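You operate a simulated robot arm through the tools that you are given. There is no shell and no other tool. Be economical: measure what you need, move in short steps, check, and stop when the job is done.

Carry out the task below with a simulated robot arm. There is one attempt and no reset: what you move stays moved.

JOB
The white sill board is clamped askew: level it and cap both corners by the knobs.
Fine: slacken the clamp, bubble between the lines, clamp tight again; orange caps down over both edges.

The check looks at the end state, three seconds after you hand in, the way a careful person would. Anything else that was tipped, shoved, dropped, spilled or broken makes it a failure. Lids that push on must go on centred and level and be pressed home; caps that screw on are set level and turned clockwise until they are tight.

ROBOT AND FRAMES
A 7-joint arm with a two-finger parallel gripper on a trunk, on a base that drives. Base frame: it is fixed to the floor where the robot stands at the start and does not move with it; the origin is under the middle of the robot, x ahead of it, y to its left, z up; the surface under the hand at the start is at about z = 937. Units: mm, rad, N and s.
With the tool pointing down near the work surface it reaches from about 280 to 660 mm from the robot's upright axis, wherever it stands. Its first joint turns from -2.897 to 2.897 rad. Places, roughly: blue clamp knob [400, 0, 900]; green level knob [500, -100, 900]; white sill board [500, 100, 900]. Payload 1.57 kg.
Tool frame: the origin (TCP) lies between the finger pads and is the grasp point; the fingertips stand 30 mm ahead of it; z points along the fingers, y is the line along which they close. Largest opening 80 mm; finger width 17, thickness 12; the body of the gripper, 40 by 82 mm, starts 80 mm behind the TCP.
Orientation is that of the tool frame in the base frame, as [roll, pitch, yaw] about the fixed x, y, z axes, in that order (R = Rz(yaw) Ry(pitch) Rx(roll)). With the fingers straight down and closing along the base's y, the tool's x points along the base's -x, its y along +y and its z along -z.

CONTROLS
- The arm moves only by the tool nudge_tool. Its argument "series" is a list of rows, each an object (a shift or turn left out is 0, a gripper value left out holds the last) with "slide": the shift along the tool's x, y, z in mm, a list of three; "rot": the turn, a rotation vector about the tool's x, y, z in rad, a list of three; "jaw": the opening, from 0 (shut) to 1 (fully open). In form: [{"slide": [dx, dy, dz], "rot": [wx, wy, wz], "jaw": jaw}, ...]. A call has 1 to 20 rows; each row shifts and turns the commanded pose from where the row before left it, along the tool's axes as they then stand. A row lasts 0.2 s, in which the tool goes at most 50 mm and 0.15 rad; a call with a longer step from one row to the next is refused whole, and so is a gripper value outside its range. Where a pose cannot be reached the arm comes as near as it can. A force on the tool above 40 N (or 10 N above the force at the start of the call, whichever is more), or a blocked arm, ends the call early, and 0.2 s more pass. Each finger travels about 72 mm/s and halts on what it meets, pressing with about 30 N; the grip force reading is that of the motor and also rises with nothing between the fingers. The clock runs only during rows and for 0.2 s after the last one: add rows that do not move to give the fingers time. The reply holds the time, the measured pose of the TCP, the force on the tool along the base axes, the opening and the grip force, in the units named above and with some noise, with the torque about the TCP (base axes, N m) and any sound that the robot's microphone picked up.
- Cameras (640 x 400 px; columns grow to the right, rows downward): "scene" is now at [245, 16.9, 1453.5]; the picture's right is [0.19, -0.98, 0.00], its down [-0.70, -0.14, -0.70] and it looks along [0.68, 0.13, -0.72] (base axes); focal length 264 px, centre (320, 200). "wrist" rides on the gripper at [72, -7, -122] in the tool frame; the picture's right is [0.09, 1.00, 0.00], its down [-0.84, 0.08, -0.54] and it looks along [-0.54, 0.05, 0.84] (tool axes); focal length 238 px, centre (320, 200). There is no depth. A picture from a camera that has moved, and an enlarged one, comes with that camera's place and axes in the base frame and with its lens. The place of the scene camera against the robot may be out by one fixed shift of up to 12 mm in any direction.
- capture(camera): a new picture of that camera. The clock stands still meanwhile.
- raise_lower(by): slides the trunk up (or, below 0, down) by that many mm; the arm and the scene camera ride with it, the base frame stays. It gives what a move gives, with no picture.
- drive_base(legs): drives the robot by 1 to 6 legs, each [ahead, left, turn to the left] in mm, mm and rad, along the robot's own axes; the way and the turn of a leg run together, so that a leg with both is an arc; at most 1500 mm and 3.142 rad a leg. The arm and the cameras ride along, it lands a little off, and it stops where it bumps. It gives what a move gives.
- pan_tilt(pan, tilt): turns the head with the scene camera to pan (to the left, within 1.501 rad either way) and tilt (down, from -0.506 to 1.204), counted from straight ahead of the robot. It gives what a move gives.
- inspect(camera, box): a new picture of the part [left, top, right, bottom] of that camera's present view, enlarged. The clock stands still meanwhile.
- close_job(): hands the job in; it is judged then, once.

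Go step by step. Nothing tells you exact positions but the pictures and the camera data: compare them with the known pose of the tool, close in by small moves and look again before you grip or let go. The budget is 120 turns and 78 pictures, counting those below and the enlarged ones. Unless the task says otherwise, let go and move clear before handing in, and close with one line.

The tools are called after "Emit:" as name(argument=value, ...) on one line, values as JSON. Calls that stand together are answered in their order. nudge_tool: Moves the arm, as the interface text tells. Its arguments: {"type":"object","properties":{"series":{"type":"array"}},"required":["series"]} The other tools are called the same way: raise_lower (by) slides the trunk up or down; drive_base (legs) drives the base; pan_tilt (pan, tilt) turns the head that bears the scene camera; capture (camera) takes a picture; inspect (camera, box) takes an enlarged picture of a part of a camera's view; close_job () hands the job in.

At the start:

```text
time_s: 0.0
position: [494.5, 33.1, 1263.3]
tcp_rot: [-3.141, 0.003, -3.141]
ft_force: [0.5, 0.6, 0.0]
moment: [-0.04, -0.02, -0.02]
grip_width: 80.3
finger_force: 0.1
trunk travel left (down, up): [-675.0, 315.0]
robot x, y, heading: [-0.9, -1.8, -0.002]
head pan, tilt: [0.192, 0.801]
```

scene: 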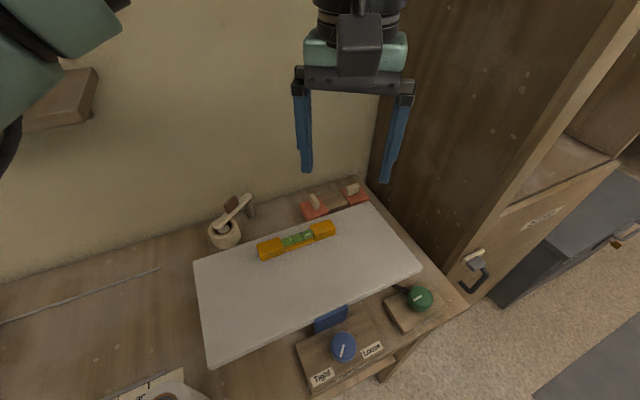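
wrist: 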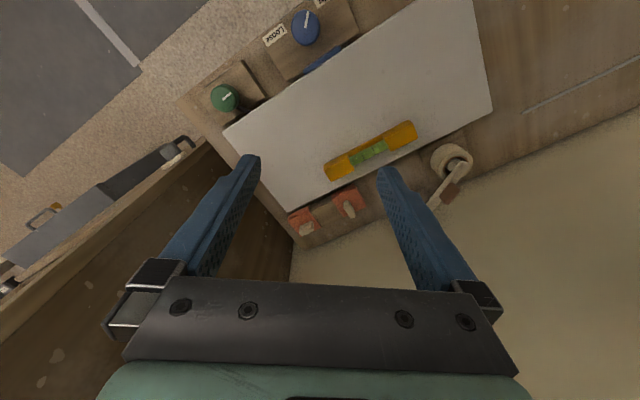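

I see the white board with an orange level vial on it, a blue clamp knob with Tight/Loose labels, a green level knob, and two orange-red pieces with beige tabs at the back. I'll look closer.

Emit:
inspect(camera="scene", box=[280, 270, 460, 390])

Emit:
inspect(camera="scene", box=[200, 170, 380, 280])

Emit:
inspect(camera="wrist", box=[180, 0, 500, 240])

```text
3.33 times, centred on (370, 330) of scene
camera zoom: at [245.0, 16.9, 1453.5], right [0.19, -0.98, 0.0], down [-0.7, -0.14, -0.7], along [0.68, 0.13, -0.72], focal length 879 px, centre (153, -233)
```

zoom: 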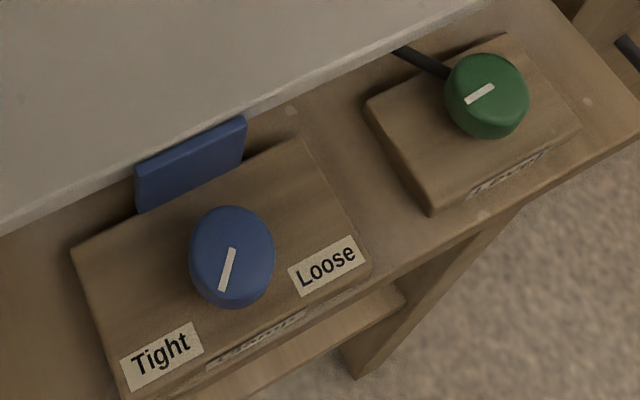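

```text
3.56 times, centred on (290, 225) of scene
camera zoom: at [245.0, 16.9, 1453.5], right [0.19, -0.98, 0.0], down [-0.7, -0.14, -0.7], along [0.68, 0.13, -0.72], focal length 938 px, centre (427, 111)
```

zoom: 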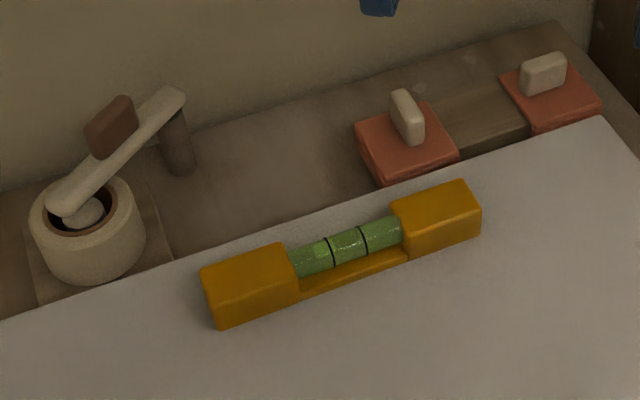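

```text
1.67 times, centred on (340, 120) of wrist
camera zoom: at [421.9, 27.7, 1385.3], right [-0.09, 1.0, 0.0], down [0.84, 0.08, 0.54], along [0.54, 0.05, -0.84], focal length 397 px, centre (287, 333)
```

zoom: 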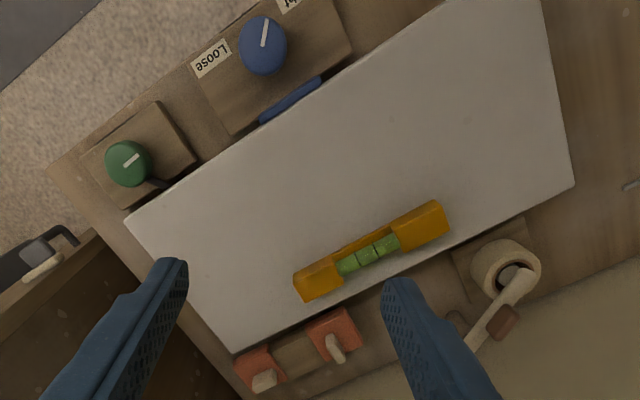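

Blue pointer is at Tight. The caps (about [720,120] and [800,20]) are beyond reach from here, so I'll look at the floor/base clearance before any driving.

Emit:
pan_tilt(pan=0.3, tilt=1.2)

Emit:
capture(camera="scene")

Emit:
pan_tilt(pan=-0.7, tilt=1.0)

Emit:
capture(camera="scene")

```text
time_s: 0.9
position: [494.8, 33.3, 1262.7]
tcp_rot: [-3.141, 0.002, -3.141]
ft_force: [-0.1, 0.5, -0.5]
moment: [-0.01, 0.02, 0.0]
grip_width: 80.1
finger_force: 0.0
trunk travel left (down, up): [-675.0, 315.0]
robot x, y, heading: [0.7, -3.0, 0.003]
head pan, tilt: [0.3, 1.201]
```

```text
72 pictures are left
camera scene: at [219.4, 18.0, 1425.9], right [0.3, -0.96, 0.0], down [-0.89, -0.28, -0.36], along [0.35, 0.11, -0.93], focal length 264 px, centre (320, 200)
```

scene: 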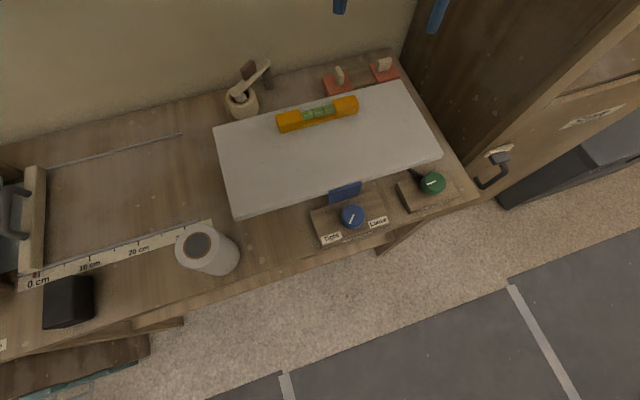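

```text
time_s: 2.1
position: [493.7, 33.3, 1264.4]
tcp_rot: [3.141, 0.0, -3.141]
ft_force: [-0.1, 0.6, 0.0]
moment: [0.01, 0.0, 0.02]
grip_width: 80.0
finger_force: 0.1
trunk travel left (down, up): [-675.0, 315.0]
robot x, y, heading: [-2.5, -0.4, -0.005]
head pan, tilt: [-0.7, 1.0]
```

```text
71 pictures are left
camera scene: at [219.2, -43.3, 1438.5], right [-0.64, -0.77, 0.0], down [-0.64, 0.54, -0.54], along [0.41, -0.35, -0.84], focal length 264 px, centre (320, 200)
```

scene: 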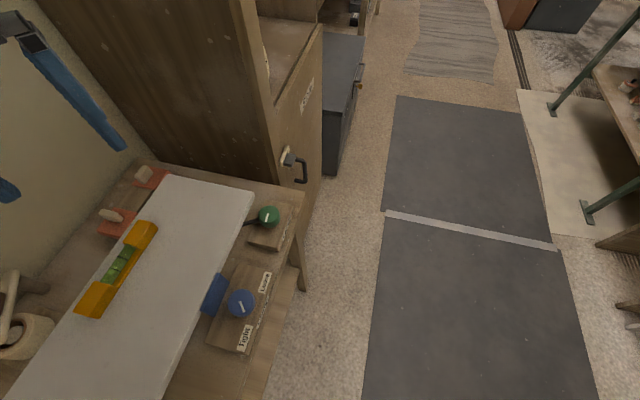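

Open floor in front of the table. I'll turn to face the table squarely and shift along its edge so that knobs, corners and caps all come into reach.

Emit:
drive_base(legs=[[0, 0, 0.62], [0, -320, 0]])

Emit:
pan_tilt(pan=0.0, tilt=1.0)

Emit:
capture(camera="scene")

Emit:
capture(camera="wrist")

```text
time_s: 6.0
position: [569.3, 54.1, 1263.0]
tcp_rot: [-3.141, 0.002, -2.519]
ft_force: [-0.1, -0.2, -0.4]
moment: [0.04, 0.01, 0.02]
grip_width: 80.1
finger_force: 0.1
trunk travel left (down, up): [-675.0, 315.0]
robot x, y, heading: [184.4, -260.9, 0.621]
head pan, tilt: [-0.7, 1.0]
```

```text
time_s: 7.0
position: [569.4, 54.2, 1262.7]
tcp_rot: [3.141, 0.001, -2.52]
ft_force: [1.3, -0.7, 1.2]
moment: [0.0, -0.02, -0.01]
grip_width: 79.9
finger_force: 0.1
trunk travel left (down, up): [-675.0, 315.0]
robot x, y, heading: [185.6, -260.9, 0.624]
head pan, tilt: [0.0, 1.0]
```

```text
70 pictures are left
camera scene: at [377.3, -119.5, 1438.5], right [0.58, -0.81, 0.0], down [-0.68, -0.49, -0.54], along [0.44, 0.31, -0.84], focal length 264 px, centre (320, 200)
```

scene: 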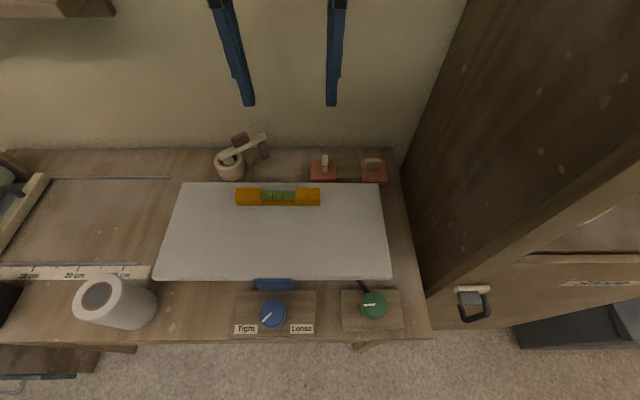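

```text
69 pictures are left
camera wrist: at [513.8, 8.2, 1385.2], right [-0.66, 0.76, 0.0], down [0.63, 0.55, 0.54], along [0.41, 0.36, -0.84], focal length 238 px, centre (320, 200)
```

wrist: 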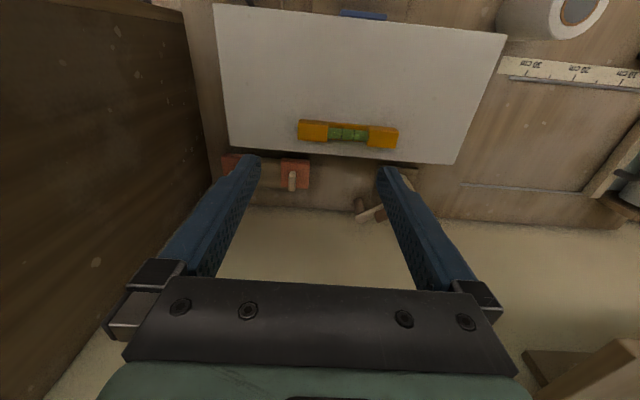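

Nicely squared up. Now I'll zoom into the knobs, the caps, and the vial.

Emit:
inspect(camera="scene", box=[220, 260, 420, 350])

Emit:
inspect(camera="scene", box=[300, 140, 400, 200])

Emit:
inspect(camera="scene", box=[230, 175, 330, 215])

```text
3.20 times, centred on (320, 305) of scene
camera zoom: at [377.3, -119.5, 1438.5], right [0.58, -0.81, 0.0], down [-0.68, -0.49, -0.54], along [0.44, 0.31, -0.84], focal length 844 px, centre (320, -136)
```

zoom: 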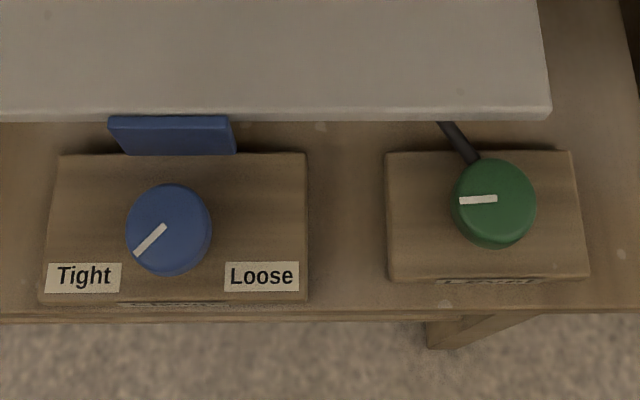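

```text
6.40 times, centred on (350, 170) of scene
camera zoom: at [377.3, -119.5, 1438.5], right [0.58, -0.81, 0.0], down [-0.68, -0.49, -0.54], along [0.44, 0.31, -0.84], focal length 1688 px, centre (128, 392)
```

zoom: 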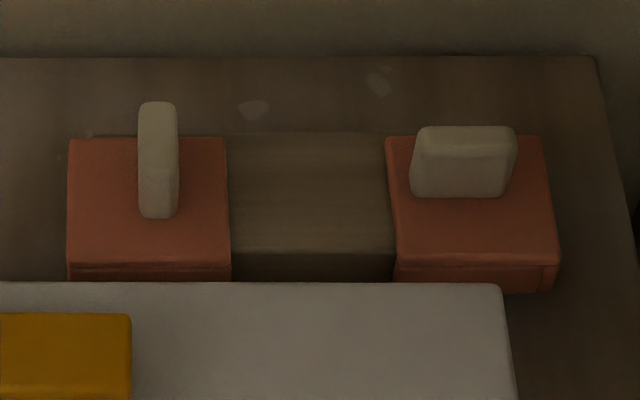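

```text
6.40 times, centred on (280, 195) of scene
camera zoom: at [377.3, -119.5, 1438.5], right [0.58, -0.81, 0.0], down [-0.68, -0.49, -0.54], along [0.44, 0.31, -0.84], focal length 1688 px, centre (576, 232)
```

zoom: 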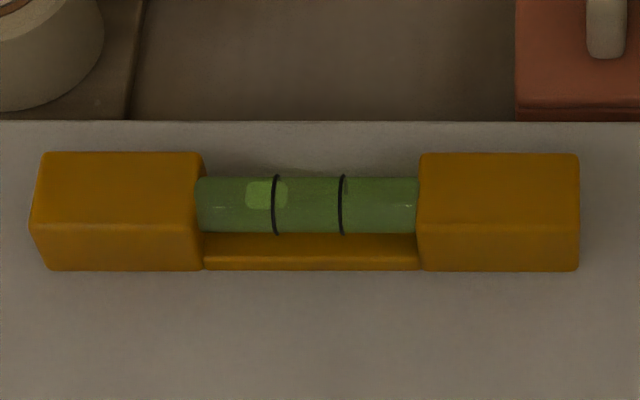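

The bubble is left of the lines (right end low). Cap skirts face front and outward, so they fit the front (knob-side) corners. First I'll move over the blue knob.

Emit:
nudge_tool(series=[{"slide": [43, 14, 20]}, {"slide": [43, 14, 20]}, {"slide": [43, 14, 20]}, {"slide": [44, 13, 20]}, {"slide": [0, 0, 40]}, {"slide": [0, 0, 40]}])

Emit:
capture(camera="wrist")

Emit:
capture(camera="scene")

```text
time_s: 8.4
position: [395.7, -1.5, 1104.0]
tcp_rot: [-3.14, 0.004, -2.519]
ft_force: [0.2, 0.9, 0.3]
moment: [-0.01, -0.02, 0.04]
grip_width: 80.2
finger_force: 0.1
trunk travel left (down, up): [-675.0, 315.0]
robot x, y, heading: [191.5, -258.7, 0.616]
head pan, tilt: [0.0, 1.0]
```

```text
65 pictures are left
camera wrist: at [341.2, -48.1, 1225.7], right [-0.66, 0.76, 0.0], down [0.63, 0.55, 0.54], along [0.41, 0.36, -0.84], focal length 238 px, centre (320, 200)
```

wrist: 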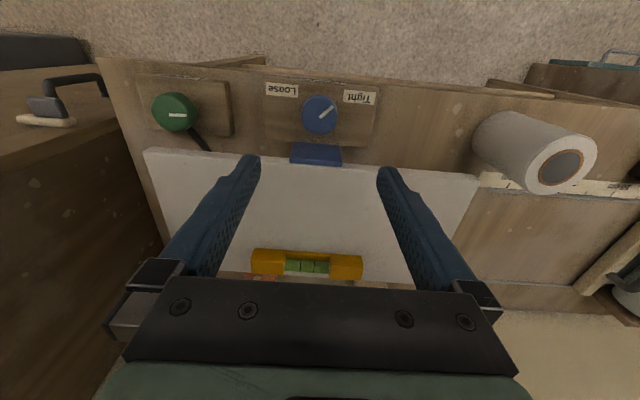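

```text
64 pictures are left
camera scene: at [376.9, -119.5, 1438.6], right [0.58, -0.81, 0.0], down [-0.68, -0.49, -0.54], along [0.44, 0.31, -0.84], focal length 264 px, centre (320, 200)
```

scene: 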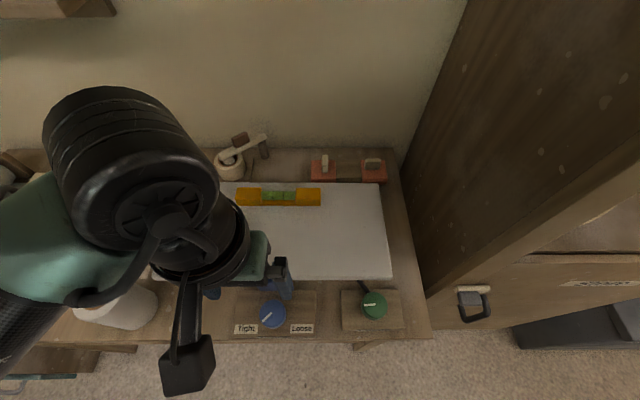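

The TCP is right over the blue knob, about [393,-2]. I'll pre-rotate 45° and descend to see the heights.

Emit:
nudge_tool(series=[{"slide": [0, 0, 25], "rot": [0, 0, 0.13]}, {"slide": [0, 0, 25], "rot": [0, 0, 0.13]}, {"slide": [0, 0, 25], "rot": [0, 0, 0.13]}, {"slide": [0, 0, 25], "rot": [0, 0, 0.13]}, {"slide": [0, 0, 25], "rot": [0, 0, 0.13]}, {"slide": [0, 0, 15], "rot": [0, 0, 0.13]}])

Emit:
capture(camera="wrist")

Emit:
inspect(camera="scene", box=[220, 260, 420, 350])

```text
time_s: 9.8
position: [397.8, -2.5, 961.1]
tcp_rot: [-3.141, 0.0, 2.985]
ft_force: [0.4, 0.5, -0.3]
moment: [0.02, 0.01, -0.01]
grip_width: 80.0
finger_force: 0.1
trunk travel left (down, up): [-675.0, 315.0]
robot x, y, heading: [187.1, -256.4, 0.618]
head pan, tilt: [0.0, 1.0]
```

```text
63 pictures are left
camera wrist: at [324.2, 3.7, 1084.4], right [0.07, 1.0, 0.0], down [0.84, -0.06, 0.54], along [0.54, -0.04, -0.84], focal length 238 px, centre (320, 200)
```

wrist: 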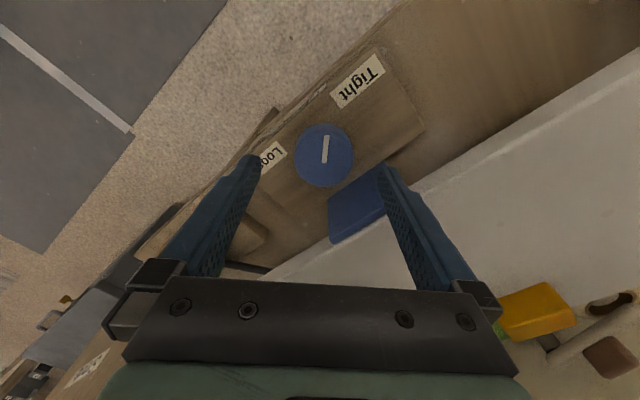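

```text
3.20 times, centred on (320, 305) of scene
camera zoom: at [377.2, -119.4, 1438.5], right [0.58, -0.81, 0.0], down [-0.68, -0.49, -0.54], along [0.44, 0.31, -0.84], focal length 844 px, centre (320, -136)
```

zoom: 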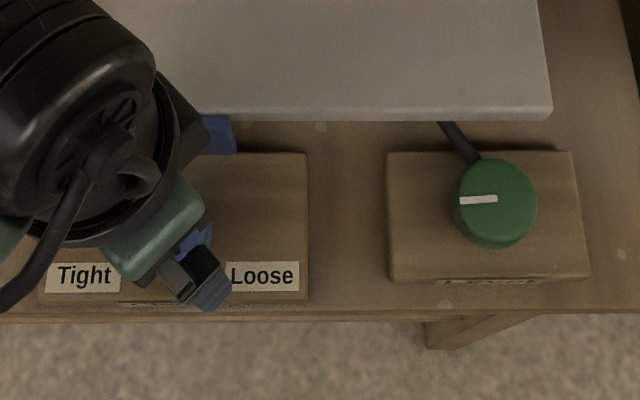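

Triangulating, the knob top is at about [401, 3, 890] (lower than assumed), and the board top is about 930. I'll correct and descend with narrower jaws.

Emit:
nudge_tool(series=[{"slide": [-2.3, 5.9, 0], "jaw": 0.85}, {"slide": [0, 0, 20]}, {"slide": [0, 0, 15]}, {"slide": [0, 0, 10]}])

Emit:
capture(camera="wrist")

```text
time_s: 10.8
position: [400.1, 4.0, 916.5]
tcp_rot: [-3.141, 0.002, 2.983]
ft_force: [0.6, -0.4, -0.9]
moment: [-0.01, -0.01, 0.01]
grip_width: 68.2
finger_force: 0.1
trunk travel left (down, up): [-675.0, 315.0]
robot x, y, heading: [187.6, -262.0, 0.615]
head pan, tilt: [0.0, 1.0]
```

```text
61 pictures are left
camera wrist: at [327.2, 9.1, 1039.0], right [0.07, 1.0, 0.0], down [0.84, -0.05, 0.54], along [0.54, -0.04, -0.84], focal length 238 px, centre (320, 200)
```

wrist: 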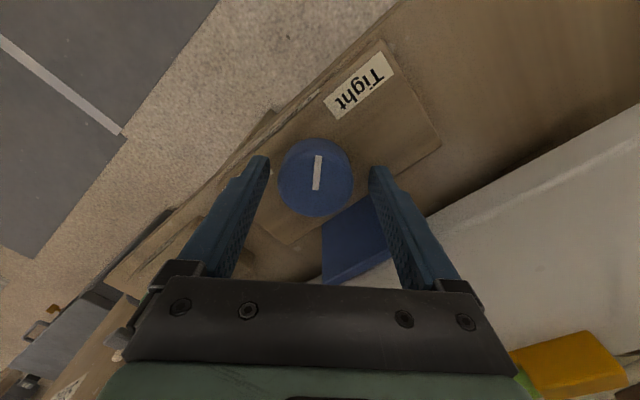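

Well centred. Descend 15 mm and grip.

Emit:
nudge_tool(series=[{"slide": [0, -2, 8]}, {"slide": [0, 0, 7]}, {"slide": [0, 0, 3]}, {"jaw": 0.5}, {"jaw": 0.4}, {}])

Emit:
capture(camera="wrist")

```text
time_s: 12.2
position: [399.2, 1.3, 902.5]
tcp_rot: [3.141, 0.005, 2.98]
ft_force: [-3.3, -0.5, 23.7]
moment: [-0.49, 0.58, 0.14]
grip_width: 47.1
finger_force: 8.7
trunk travel left (down, up): [-675.0, 315.0]
robot x, y, heading: [189.4, -259.3, 0.622]
head pan, tilt: [0.0, 1.0]
stopped in row 6: the force on the tool passed its limit at 41 N (the readings are from after the stop); the commanded pose is now the measured one
```

```text
60 pictures are left
camera wrist: at [326.4, 6.8, 1023.8], right [0.07, 1.0, 0.0], down [0.84, -0.06, 0.55], along [0.55, -0.04, -0.84], focal length 238 px, centre (320, 200)
```

wrist: 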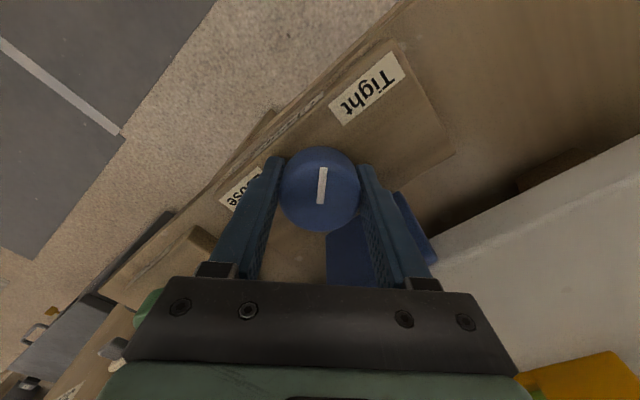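

Tips touched the box top (z≈872). I'll open slightly, lift 2 mm, centre 4 mm, and regrip.

Emit:
nudge_tool(series=[{"jaw": 0.75}, {"slide": [0, 0, -3]}, {"slide": [-4, 0, 0]}, {"jaw": 0.5}, {"jaw": 0.45}, {"jaw": 0.45}])

```text
time_s: 13.7
position: [404.1, -0.3, 902.3]
tcp_rot: [-3.138, 0.004, 2.981]
ft_force: [1.8, 4.0, -15.4]
moment: [0.24, -0.74, -0.01]
grip_width: 47.1
finger_force: 45.1
trunk travel left (down, up): [-675.0, 315.0]
robot x, y, heading: [184.8, -263.3, 0.62]
head pan, tilt: [0.0, 1.0]
```

Gripped. Turn counter-clockwise toward Loose.

Emit:
nudge_tool(series=[{"rot": [0, 0, -0.12]}, {"rot": [0, 0, -0.12]}, {"rot": [0, 0, -0.12]}, {"rot": [0, 0, -0.12]}, {"rot": [0, 0, -0.12]}, {"rot": [0, 0, -0.12]}])

Emit:
capture(camera="wrist")

```text
time_s: 15.1
position: [404.1, 2.5, 902.5]
tcp_rot: [-3.139, -0.002, -2.576]
ft_force: [-4.4, 11.6, -26.6]
moment: [0.46, -0.62, -0.05]
grip_width: 47.4
finger_force: 44.8
trunk travel left (down, up): [-675.0, 315.0]
robot x, y, heading: [186.5, -258.9, 0.622]
head pan, tilt: [0.0, 1.0]
```

```text
59 pictures are left
camera wrist: at [346.2, -40.2, 1024.9], right [-0.61, 0.79, 0.0], down [0.66, 0.52, 0.54], along [0.43, 0.33, -0.84], focal length 238 px, centre (320, 200)
```

wrist: 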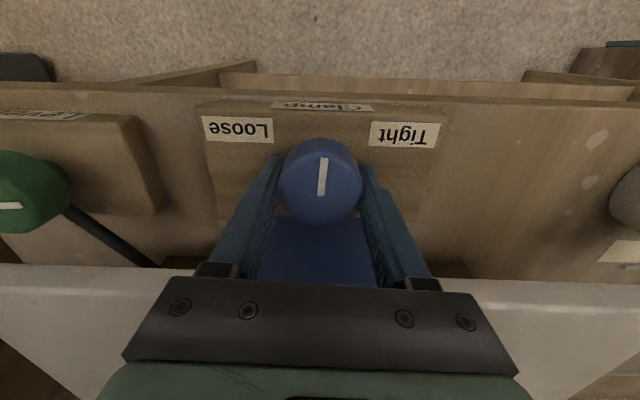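

Turning well, pointer is midway. Continue.

Emit:
nudge_tool(series=[{"slide": [0, 0, 2], "rot": [0, 0, -0.12]}, {"rot": [0, 0, -0.12]}, {"rot": [0, 0, -0.12]}, {"rot": [0, 0, -0.12]}, {"rot": [0, 0, -0.12]}, {"rot": [0, 0, -0.12]}, {"rot": [0, 0, -0.1]}])

Emit:
capture(camera="wrist")

```text
time_s: 16.6
position: [401.4, 4.1, 901.9]
tcp_rot: [-3.138, 0.007, -1.753]
ft_force: [-16.3, 21.0, 22.6]
moment: [-0.43, 1.02, -0.05]
grip_width: 47.3
finger_force: 45.1
trunk travel left (down, up): [-675.0, 315.0]
robot x, y, heading: [188.1, -262.9, 0.624]
head pan, tilt: [0.0, 1.0]
```

```text
58 pictures are left
camera wrist: at [393.9, -67.3, 1024.5], right [-1.0, 0.09, 0.0], down [0.07, 0.83, 0.55], along [0.05, 0.54, -0.84], focal length 238 px, centre (320, 200)
```

wrist: 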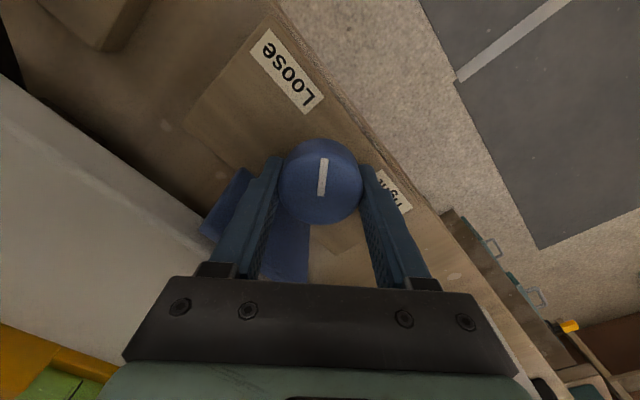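

Pointer is now symmetric on the Loose side. Release, lift, and check from the scene camera.

Emit:
nudge_tool(series=[{"jaw": 0.8}, {"jaw": 0.8}, {"slide": [0, 0, -25]}, {"slide": [0, 0, -40]}, {"slide": [0, 0, -40]}, {"slide": [0, 0, -40], "rot": [0, 0, 0.13]}, {"slide": [0, 0, -40], "rot": [0, 0, 0.13]}])

Emit:
capture(camera="scene")

```text
time_s: 18.2
position: [402.3, 1.7, 1085.7]
tcp_rot: [-3.137, -0.001, -2.023]
ft_force: [0.0, -0.2, 0.7]
moment: [-0.01, 0.0, 0.0]
grip_width: 64.1
finger_force: 0.0
trunk travel left (down, up): [-675.0, 315.0]
robot x, y, heading: [190.9, -261.0, 0.624]
head pan, tilt: [0.0, 1.0]
```

```text
57 pictures are left
camera scene: at [377.2, -119.8, 1438.5], right [0.58, -0.81, 0.0], down [-0.68, -0.49, -0.54], along [0.44, 0.31, -0.84], focal length 264 px, centre (320, 200)
```

scene: 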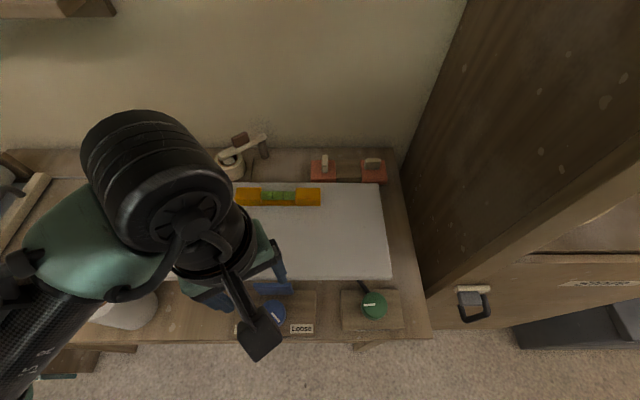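

Now go to the green knob, about [528,-147], fingers aligned along the table.

Emit:
nudge_tool(series=[{"rot": [0, 0, 0.125]}, {"rot": [0, 0, 0.125]}, {"rot": [0, 0, 0.125]}, {"rot": [0, 0, 0.122], "jaw": 0.9}, {"slide": [-4, -39, 0]}, {"slide": [-4, -39, 0]}, {"slide": [-4, -39, 0]}, {"slide": [-4, -39, 0]}, {"slide": [0, -39, 0]}, {"slide": [0, 0, 40]}, {"slide": [0, 0, 40]}, {"slide": [0, 0, 20]}])

Emit:
capture(camera="wrist")

Emit:
capture(camera="scene")

```text
time_s: 20.9
position: [529.9, -149.5, 988.1]
tcp_rot: [-3.139, 0.002, -2.518]
ft_force: [0.2, -0.8, 0.4]
moment: [0.0, 0.01, -0.04]
grip_width: 72.0
finger_force: 0.1
trunk travel left (down, up): [-675.0, 315.0]
robot x, y, heading: [186.8, -263.2, 0.621]
head pan, tilt: [0.0, 1.0]
```

```text
56 pictures are left
camera wrist: at [474.8, -195.6, 1109.3], right [-0.66, 0.75, 0.0], down [0.63, 0.55, 0.54], along [0.41, 0.35, -0.84], focal length 238 px, centre (320, 200)
```

wrist: 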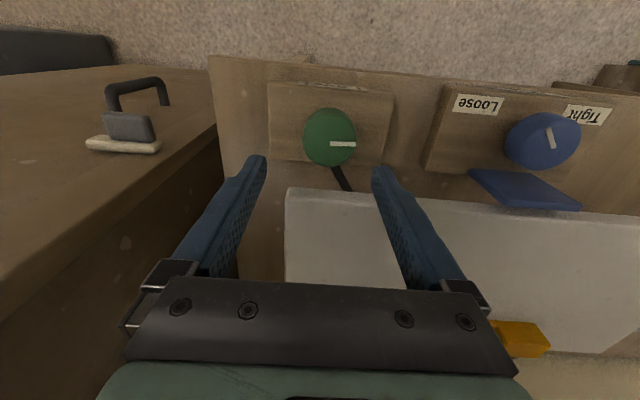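

```text
55 pictures are left
camera scene: at [377.1, -119.5, 1438.5], right [0.58, -0.81, 0.0], down [-0.68, -0.49, -0.54], along [0.44, 0.31, -0.84], focal length 264 px, centre (320, 200)
```

scene: 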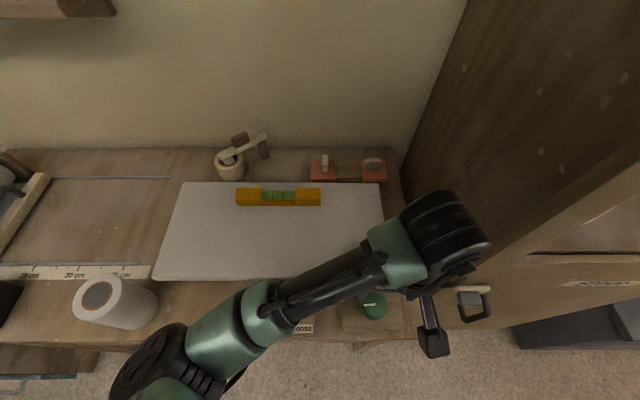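

Emit:
inspect(camera="wrist", box=[430, 80, 630, 220])

Emit:
inspect(camera="scene", box=[230, 175, 330, 215])

```text
2.86 times, centred on (530, 150) of wrist
camera zoom: at [474.8, -195.6, 1109.3], right [-0.66, 0.75, 0.0], down [0.63, 0.55, 0.54], along [0.41, 0.35, -0.84], focal length 681 px, centre (-280, 343)
```

zoom: 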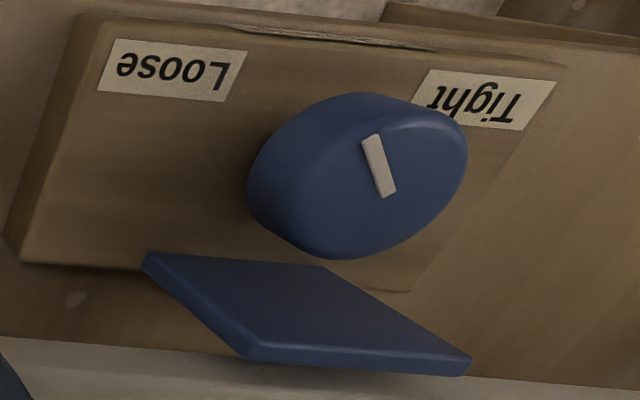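

```text
6.40 times, centred on (280, 195) of scene
camera zoom: at [377.1, -119.5, 1438.5], right [0.58, -0.81, 0.0], down [-0.68, -0.49, -0.54], along [0.44, 0.31, -0.84], focal length 1688 px, centre (576, 232)
```

zoom: 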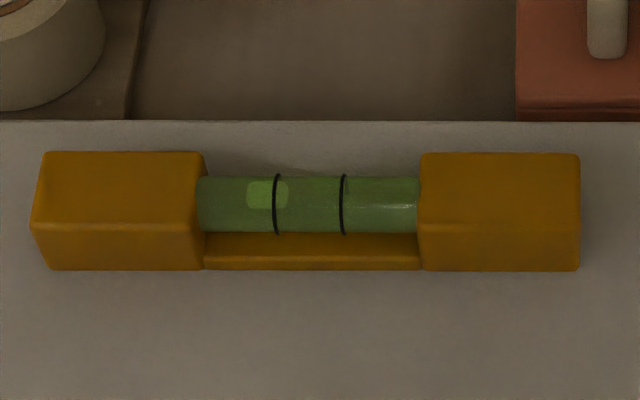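

Blue is properly at Loose (45° front-right). Green knob centre is about [525,-145]; descending and gripping it.

Emit:
nudge_tool(series=[{"slide": [1.4, 6.6, 20]}, {"slide": [0, 0, 25]}, {"slide": [0, 0, 20]}])

Emit:
capture(camera="wrist")

```text
time_s: 21.6
position: [525.3, -144.9, 920.5]
tcp_rot: [-3.138, 0.001, -2.518]
ft_force: [-0.5, 0.6, 0.2]
moment: [0.0, -0.02, 0.01]
grip_width: 71.9
finger_force: 0.1
trunk travel left (down, up): [-675.0, 315.0]
robot x, y, heading: [190.9, -259.8, 0.626]
head pan, tilt: [0.0, 1.0]
```

```text
52 pictures are left
camera wrist: at [470.0, -190.8, 1042.9], right [-0.66, 0.75, 0.0], down [0.63, 0.55, 0.54], along [0.41, 0.35, -0.84], focal length 238 px, centre (320, 200)
```

wrist: 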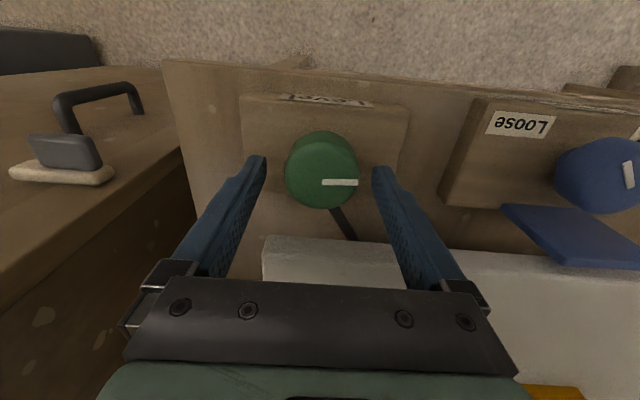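

Emit:
nudge_tool(series=[{"slide": [0, 0, 8]}, {"slide": [0, 0, 8]}, {"jaw": 0.5}, {"jaw": 0.45}, {"jaw": 0.45}, {"rot": [0, 0, 0.1]}, {"rot": [0, 0, 0.1]}])

Emit:
inspect(camera="scene", box=[230, 175, 330, 215])

Emit:
capture(camera="wrist")

```text
time_s: 23.2
position: [526.8, -145.1, 905.0]
tcp_rot: [-3.138, 0.003, -2.719]
ft_force: [-3.6, 1.1, -10.1]
moment: [0.68, -0.59, 0.0]
grip_width: 47.1
finger_force: 45.2
trunk travel left (down, up): [-675.0, 315.0]
robot x, y, heading: [188.9, -260.0, 0.618]
head pan, tilt: [0.0, 1.0]
```

```text
6.40 times, centred on (280, 195) of scene
camera zoom: at [377.3, -119.3, 1438.3], right [0.58, -0.81, 0.0], down [-0.68, -0.49, -0.54], along [0.44, 0.31, -0.84], focal length 1688 px, centre (576, 232)
```

zoom: 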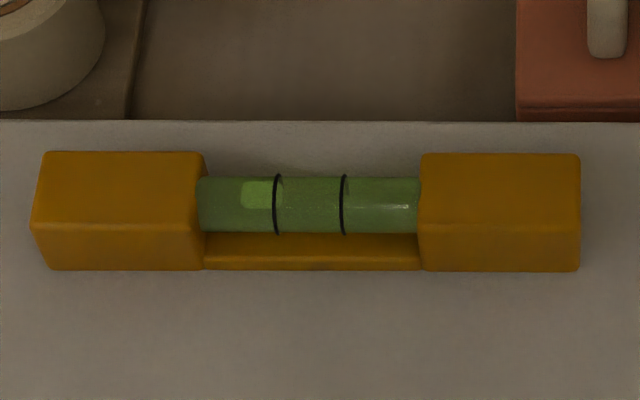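

```text
50 pictures are left
camera wrist: at [461.7, -178.5, 1027.5], right [-0.49, 0.87, 0.0], down [0.73, 0.41, 0.54], along [0.47, 0.26, -0.84], focal length 238 px, centre (320, 200)
```

wrist: 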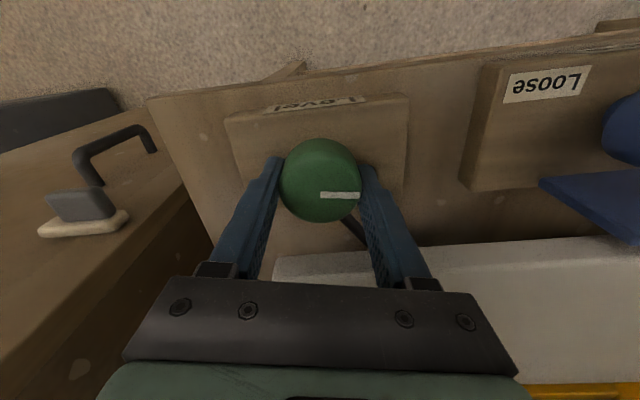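

Clockwise moves the bubble left, so counter-clockwise is right, needing roughly 1.7 rad. I'll turn 1.0 first.

Emit:
nudge_tool(series=[{"rot": [0, 0, -0.12]}, {"rot": [0, 0, -0.12]}, {"rot": [0, 0, -0.12]}, {"rot": [0, 0, -0.12]}, {"rot": [0, 0, -0.12]}, {"rot": [0, 0, -0.12]}, {"rot": [0, 0, -0.12]}, {"rot": [0, 0, -0.12]}])

Emit:
inspect(camera="scene", box=[230, 175, 330, 215])

```text
time_s: 25.1
position: [523.2, -142.4, 904.7]
tcp_rot: [3.136, -0.003, -1.755]
ft_force: [-23.8, 3.9, -23.9]
moment: [-0.33, 0.02, -0.13]
grip_width: 47.1
finger_force: 45.0
trunk travel left (down, up): [-675.0, 315.0]
robot x, y, heading: [184.7, -257.7, 0.621]
head pan, tilt: [0.0, 1.0]
```

```text
6.40 times, centred on (280, 195) of scene
camera zoom: at [375.9, -118.5, 1438.5], right [0.58, -0.81, 0.0], down [-0.68, -0.49, -0.54], along [0.44, 0.31, -0.84], focal length 1688 px, centre (576, 232)
```

zoom: 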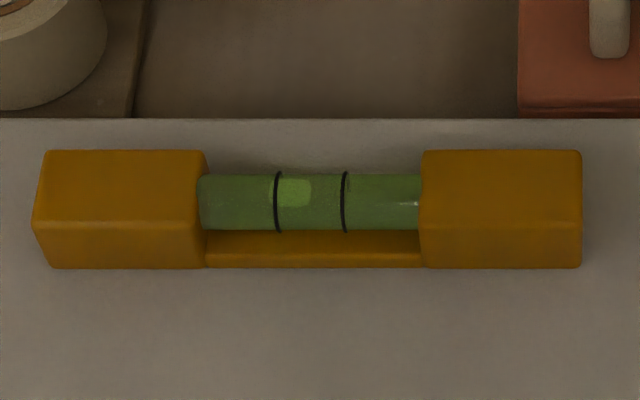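

Bubble is closing in (about 0.57 rad more). Regrip with fingers turned back.

Emit:
nudge_tool(series=[{"jaw": 0.8}, {"jaw": 0.8}, {"slide": [0, 0, -2], "rot": [0, 0, 0.13]}, {"rot": [0, 0, 0.13]}, {"rot": [0, 0, 0.13]}, {"rot": [0, 0, 0.13]}, {"rot": [0, 0, 0.13]}, {"rot": [0, 0, 0.13], "slide": [0, 0, 2]}, {"jaw": 0.5}, {"jaw": 0.45}, {"jaw": 0.45}])

Emit:
nudge_tool(series=[{"rot": [0, 0, -0.11]}, {"rot": [0, 0, -0.11]}, {"rot": [0, 0, -0.11]}, {"rot": [0, 0, -0.11]}, {"rot": [0, 0, -0.11]}])

Emit:
inspect(camera="scene", box=[230, 175, 330, 215])

```text
time_s: 27.4
position: [526.0, -142.5, 906.8]
tcp_rot: [3.141, 0.001, -2.536]
ft_force: [-2.9, 4.6, -0.6]
moment: [0.36, 0.18, -0.08]
grip_width: 47.1
finger_force: 44.8
trunk travel left (down, up): [-675.0, 315.0]
robot x, y, heading: [185.2, -260.7, 0.62]
head pan, tilt: [0.0, 1.0]
```

```text
time_s: 28.6
position: [523.6, -142.2, 906.6]
tcp_rot: [-3.139, 0.001, -1.982]
ft_force: [-13.8, 15.7, 9.4]
moment: [0.88, -0.34, -0.13]
grip_width: 47.3
finger_force: 45.1
trunk travel left (down, up): [-675.0, 315.0]
robot x, y, heading: [186.4, -262.3, 0.622]
head pan, tilt: [0.0, 1.0]
```

```text
6.40 times, centred on (280, 195) of scene
camera zoom: at [374.9, -118.1, 1438.7], right [0.58, -0.81, 0.0], down [-0.68, -0.49, -0.54], along [0.44, 0.31, -0.84], focal length 1688 px, centre (576, 232)
```

zoom: 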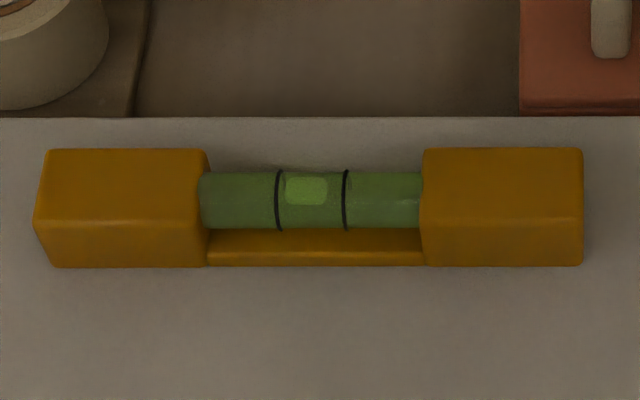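

Nearly centred; a touch more (0.18 rad), then release and look from a higher clear pose.

Emit:
nudge_tool(series=[{"rot": [0, 0, -0.09]}, {"rot": [0, 0, -0.09]}, {}, {"jaw": 0.85}, {"jaw": 0.85}, {"slide": [0, 0, -25]}, {"slide": [0, 0, -40]}, {"slide": [0, 0, -40]}, {"slide": [0, 0, -40]}, {"slide": [0, 0, -30]}])

Emit:
inspect(camera="scene", box=[230, 175, 330, 215])

```text
time_s: 30.9
position: [525.1, -145.8, 1082.7]
tcp_rot: [-3.137, -0.001, -1.807]
ft_force: [0.3, -0.4, 0.0]
moment: [-0.03, 0.01, -0.01]
grip_width: 67.9
finger_force: 0.1
trunk travel left (down, up): [-675.0, 315.0]
robot x, y, heading: [188.2, -259.4, 0.626]
head pan, tilt: [0.0, 1.0]
```

```text
6.40 times, centred on (280, 195) of scene
camera zoom: at [377.3, -119.6, 1438.4], right [0.58, -0.81, 0.0], down [-0.68, -0.49, -0.54], along [0.44, 0.31, -0.84], focal length 1688 px, centre (576, 232)
```

zoom: 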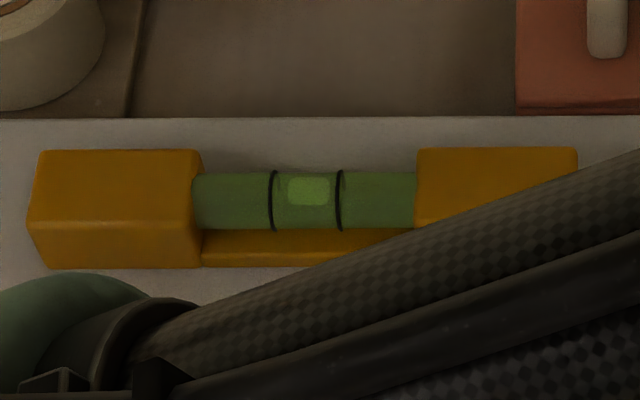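

Bubble centred. Back to the blue knob to tighten it (clockwise 90°).

Emit:
nudge_tool(series=[{"slide": [-23, 30.7, 0]}, {"slide": [-23, 30.7, 0]}, {"slide": [-23, 30.7, 0]}, {"slide": [-23, 30.7, 0]}, {"slide": [-23.5, 30.7, 0]}, {"slide": [0, 0, 40], "jaw": 0.82}, {"slide": [0, 0, 40]}, {"slide": [0, 0, 40]}, {"slide": [0, 0, 30]}, {"slide": [0, 0, 12]}])

Emit:
capture(camera="wrist")

```text
time_s: 33.0
position: [404.3, 3.1, 917.0]
tcp_rot: [-3.139, -0.003, -1.808]
ft_force: [-3.0, -3.2, 1.2]
moment: [0.09, -0.09, -0.18]
grip_width: 63.7
finger_force: 0.1
trunk travel left (down, up): [-675.0, 315.0]
robot x, y, heading: [186.5, -261.3, 0.62]
head pan, tilt: [0.0, 1.0]
```

```text
46 pictures are left
camera wrist: at [392.3, -67.8, 1039.6], right [-0.99, 0.14, 0.0], down [0.12, 0.83, 0.54], along [0.08, 0.53, -0.84], focal length 238 px, centre (320, 200)
```

wrist: 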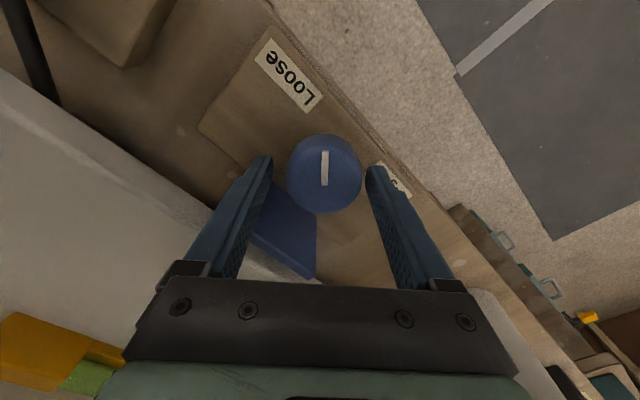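

Emit:
nudge_tool(series=[{"slide": [0, 3, 0]}, {"slide": [0, 0, 7]}, {"slide": [0, 0, 6]}, {"jaw": 0.5}, {"jaw": 0.45}, {"jaw": 0.45}])

```text
time_s: 34.5
position: [401.2, 4.8, 905.4]
tcp_rot: [-3.134, 0.002, -1.807]
ft_force: [4.1, 1.1, 1.2]
moment: [0.03, -0.38, -0.01]
grip_width: 47.5
finger_force: 45.5
trunk travel left (down, up): [-675.0, 315.0]
robot x, y, heading: [184.3, -261.1, 0.624]
head pan, tilt: [0.0, 1.0]
```

Gripped. Turn clockwise 1.55 rad toward Tight.

Emit:
nudge_tool(series=[{"rot": [0, 0, 0.12]}, {"rot": [0, 0, 0.12]}, {"rot": [0, 0, 0.12]}, {"rot": [0, 0, 0.12]}, {"rot": [0, 0, 0.12]}, {"rot": [0, 0, 0.12]}, {"rot": [0, 0, 0.12]}, {"rot": [0, 0, 0.12]}, {"rot": [0, 0, 0.12]}, {"rot": [0, 0, 0.12]}, {"rot": [0, 0, 0.12]}, {"rot": [0, 0, 0.12]}, {"rot": [0, 0, 0.1]}])

Emit:
capture(camera="wrist")

```text
time_s: 37.2
position: [403.8, 0.7, 906.0]
tcp_rot: [-3.135, 0.007, 2.93]
ft_force: [18.4, -21.9, -6.0]
moment: [0.05, 0.36, 0.06]
grip_width: 47.0
finger_force: 44.8
trunk travel left (down, up): [-675.0, 315.0]
robot x, y, heading: [188.1, -261.7, 0.624]
head pan, tilt: [0.0, 1.0]
```

```text
45 pictures are left
camera wrist: at [330.9, 10.8, 1027.2], right [0.12, 0.99, -0.01], down [0.83, -0.09, 0.55], along [0.54, -0.07, -0.84], focal length 238 px, centre (320, 200)
```

wrist: 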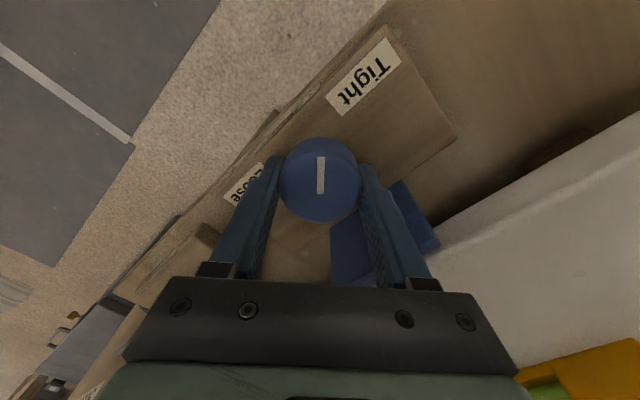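

Pointer at Tight; one small extra push to confirm a stop, then release and view.

Emit:
nudge_tool(series=[{"rot": [0, 0, 0.06]}, {"rot": [0, 0, 0.06]}, {}])

Emit:
nudge_tool(series=[{"jaw": 0.82}, {"jaw": 0.82}, {"slide": [0, 0, -20]}, {"slide": [0, 0, -40]}, {"slide": [0, 0, -40]}, {"slide": [0, 0, -40], "rot": [0, 0, -0.12]}, {"slide": [0, 0, -40], "rot": [0, 0, -0.12]}, {"slide": [0, 0, -40], "rot": [0, 0, -0.12]}, {"slide": [0, 0, -40], "rot": [0, 0, -0.12]}, {"slide": [0, 0, -40], "rot": [0, 0, -0.12]}, {"slide": [0, 0, -30], "rot": [0, 0, -0.12]}, {"rot": [0, 0, -0.12]}])

Emit:
capture(camera="scene")

Emit:
capture(camera="wrist")

```text
time_s: 38.0
position: [402.3, 0.1, 904.8]
tcp_rot: [-3.132, 0.008, 2.813]
ft_force: [6.3, -24.7, -9.3]
moment: [-0.65, -0.57, 0.87]
grip_width: 47.0
finger_force: 45.0
trunk travel left (down, up): [-675.0, 315.0]
robot x, y, heading: [184.2, -261.7, 0.619]
head pan, tilt: [0.0, 1.0]
```

```text
time_s: 40.6
position: [399.2, 4.9, 1235.5]
tcp_rot: [-3.138, 0.001, -2.625]
ft_force: [1.3, 0.5, 0.6]
moment: [0.02, 0.02, -0.02]
grip_width: 65.8
finger_force: 0.0
trunk travel left (down, up): [-675.0, 315.0]
robot x, y, heading: [182.1, -265.7, 0.62]
head pan, tilt: [0.0, 1.0]
```

```text
44 pictures are left
camera scene: at [377.2, -119.5, 1438.5], right [0.58, -0.81, 0.0], down [-0.68, -0.49, -0.54], along [0.44, 0.31, -0.84], focal length 264 px, centre (320, 200)
```

scene: 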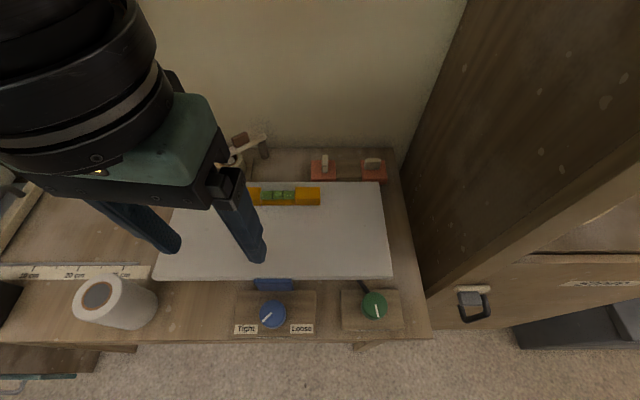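

```text
43 pictures are left
camera wrist: at [339.1, -35.4, 1358.5], right [-0.57, 0.82, 0.0], down [0.69, 0.48, 0.54], along [0.45, 0.31, -0.84], focal length 238 px, centre (320, 200)
```

wrist: 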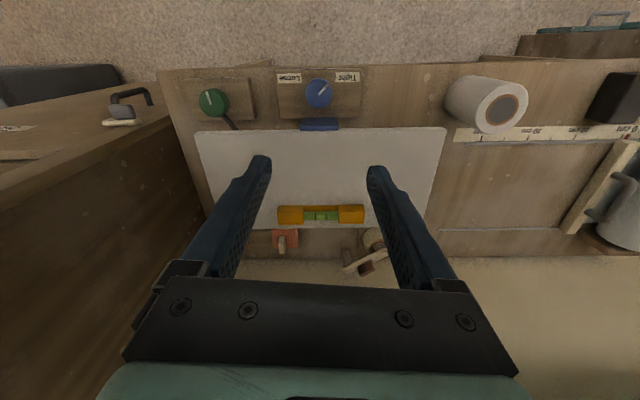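

Clamp is tight (hit its stop, 0.87 N·m). Check the bubble, and move the hand over toward the caps for a closer look.

Emit:
inspect(camera="scene", box=[230, 175, 330, 215])

Emit:
nudge_tool(series=[{"rot": [0, 0, -0.1]}, {"slide": [-45, -15, 0]}, {"slide": [-45, -15, 0]}, {"slide": [-45, -15, 0]}, {"slide": [-45, -15, 0]}, {"slide": [-40, -15, 0]}, {"slide": [0, -15, 40]}, {"slide": [0, -15, 40]}])

Emit:
capture(camera="wrist")

```text
6.40 times, centred on (280, 195) of scene
camera zoom: at [377.2, -119.5, 1438.5], right [0.58, -0.81, 0.0], down [-0.68, -0.49, -0.54], along [0.44, 0.31, -0.84], focal length 1688 px, centre (576, 232)
```

zoom: 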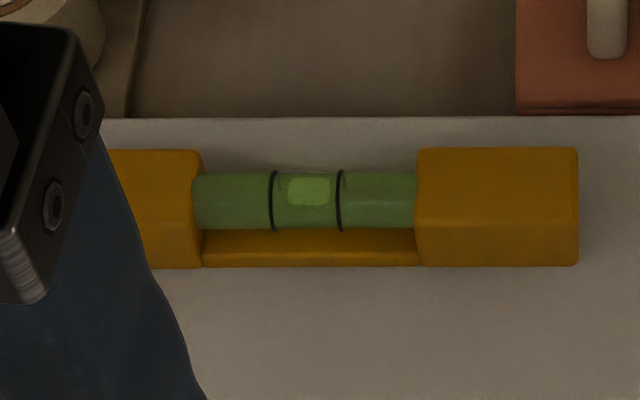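

```text
time_s: 42.5
position: [641.9, 43.3, 1156.5]
tcp_rot: [-3.139, 0.002, -2.529]
ft_force: [-0.3, 1.1, 0.0]
moment: [0.0, 0.01, 0.02]
grip_width: 65.7
finger_force: 0.1
trunk travel left (down, up): [-675.0, 315.0]
robot x, y, heading: [188.0, -264.0, 0.623]
head pan, tilt: [0.0, 1.0]
```

```text
41 pictures are left
camera wrist: at [585.2, -1.6, 1278.2], right [-0.65, 0.76, 0.0], down [0.64, 0.55, 0.54], along [0.42, 0.35, -0.84], focal length 238 px, centre (320, 200)
```

wrist: 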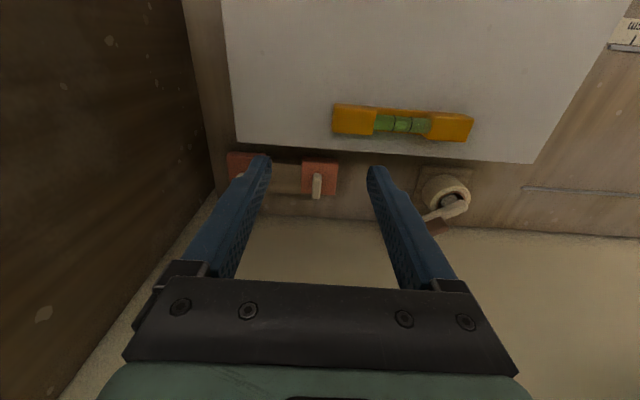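

Bubble is centred and clamped. The caps sit about 680 mm ahead of the axis, so I need to creep forward; testing clearance in small steps.

Emit:
drive_base(legs=[[25, 0, 0]])

Emit:
drive_base(legs=[[25, 0, 0]])

```text
time_s: 43.3
position: [660.4, 58.3, 1155.7]
tcp_rot: [-3.139, 0.001, -2.528]
ft_force: [0.7, 0.5, -0.3]
moment: [-0.01, 0.02, 0.01]
grip_width: 65.3
finger_force: 0.0
trunk travel left (down, up): [-675.0, 315.0]
robot x, y, heading: [204.4, -247.0, 0.622]
head pan, tilt: [0.0, 1.0]
```

```text
time_s: 44.1
position: [681.0, 72.5, 1155.9]
tcp_rot: [-3.138, 0.001, -2.526]
ft_force: [-0.4, 0.1, -0.2]
moment: [-0.05, 0.0, 0.03]
grip_width: 65.5
finger_force: 0.2
trunk travel left (down, up): [-675.0, 315.0]
robot x, y, heading: [228.2, -235.7, 0.623]
head pan, tilt: [0.0, 1.0]
```

Emit:
drive_base(legs=[[20, 0, 0]])

Emit:
nudge_tool(series=[{"slide": [-20, 0, 10]}, {"slide": [-20, 0, 20]}, {"slide": [0, 0, 30]}, {"slide": [0, 0, 30]}])

Emit:
capture(camera="wrist")

Emit:
capture(camera="scene")

```text
time_s: 44.9
position: [694.8, 85.1, 1156.2]
tcp_rot: [-3.138, 0.005, -2.526]
ft_force: [0.8, -0.5, 0.9]
moment: [-0.01, 0.05, -0.01]
grip_width: 65.4
finger_force: 0.0
trunk travel left (down, up): [-675.0, 315.0]
robot x, y, heading: [239.2, -221.9, 0.623]
head pan, tilt: [0.0, 1.0]
```

```text
time_s: 45.9
position: [730.7, 109.0, 1067.2]
tcp_rot: [-3.137, 0.004, -2.526]
ft_force: [-0.8, 0.1, 0.6]
moment: [0.0, 0.02, -0.01]
grip_width: 65.6
finger_force: 0.0
trunk travel left (down, up): [-675.0, 315.0]
robot x, y, heading: [238.4, -219.7, 0.616]
head pan, tilt: [0.0, 1.0]
```

```text
40 pictures are left
camera wrist: at [673.6, 62.5, 1189.0], right [-0.65, 0.76, 0.0], down [0.64, 0.55, 0.54], along [0.42, 0.35, -0.84], focal length 238 px, centre (320, 200)
```

wrist: 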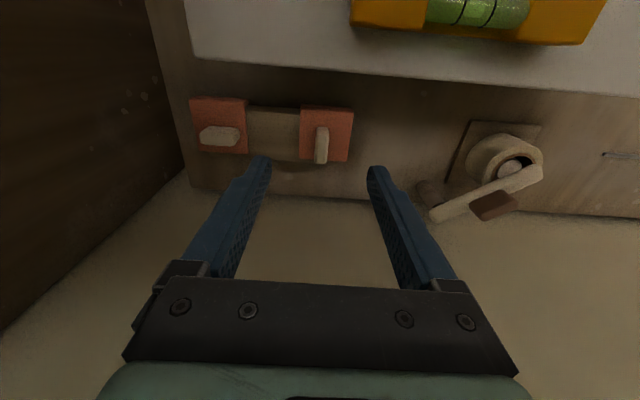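

```text
39 pictures are left
camera scene: at [433.8, -79.1, 1438.4], right [0.58, -0.81, 0.0], down [-0.68, -0.49, -0.54], along [0.44, 0.31, -0.84], focal length 264 px, centre (320, 200)
```

scene: 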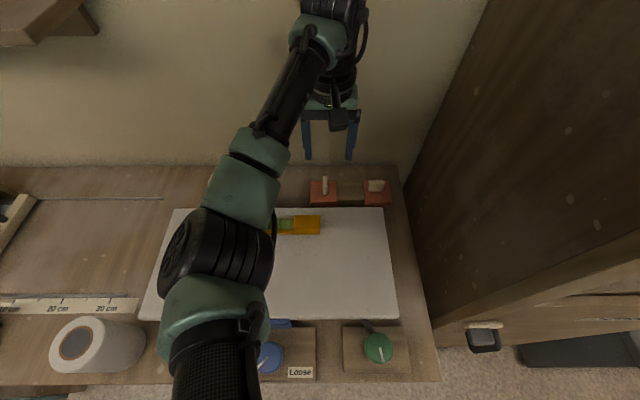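

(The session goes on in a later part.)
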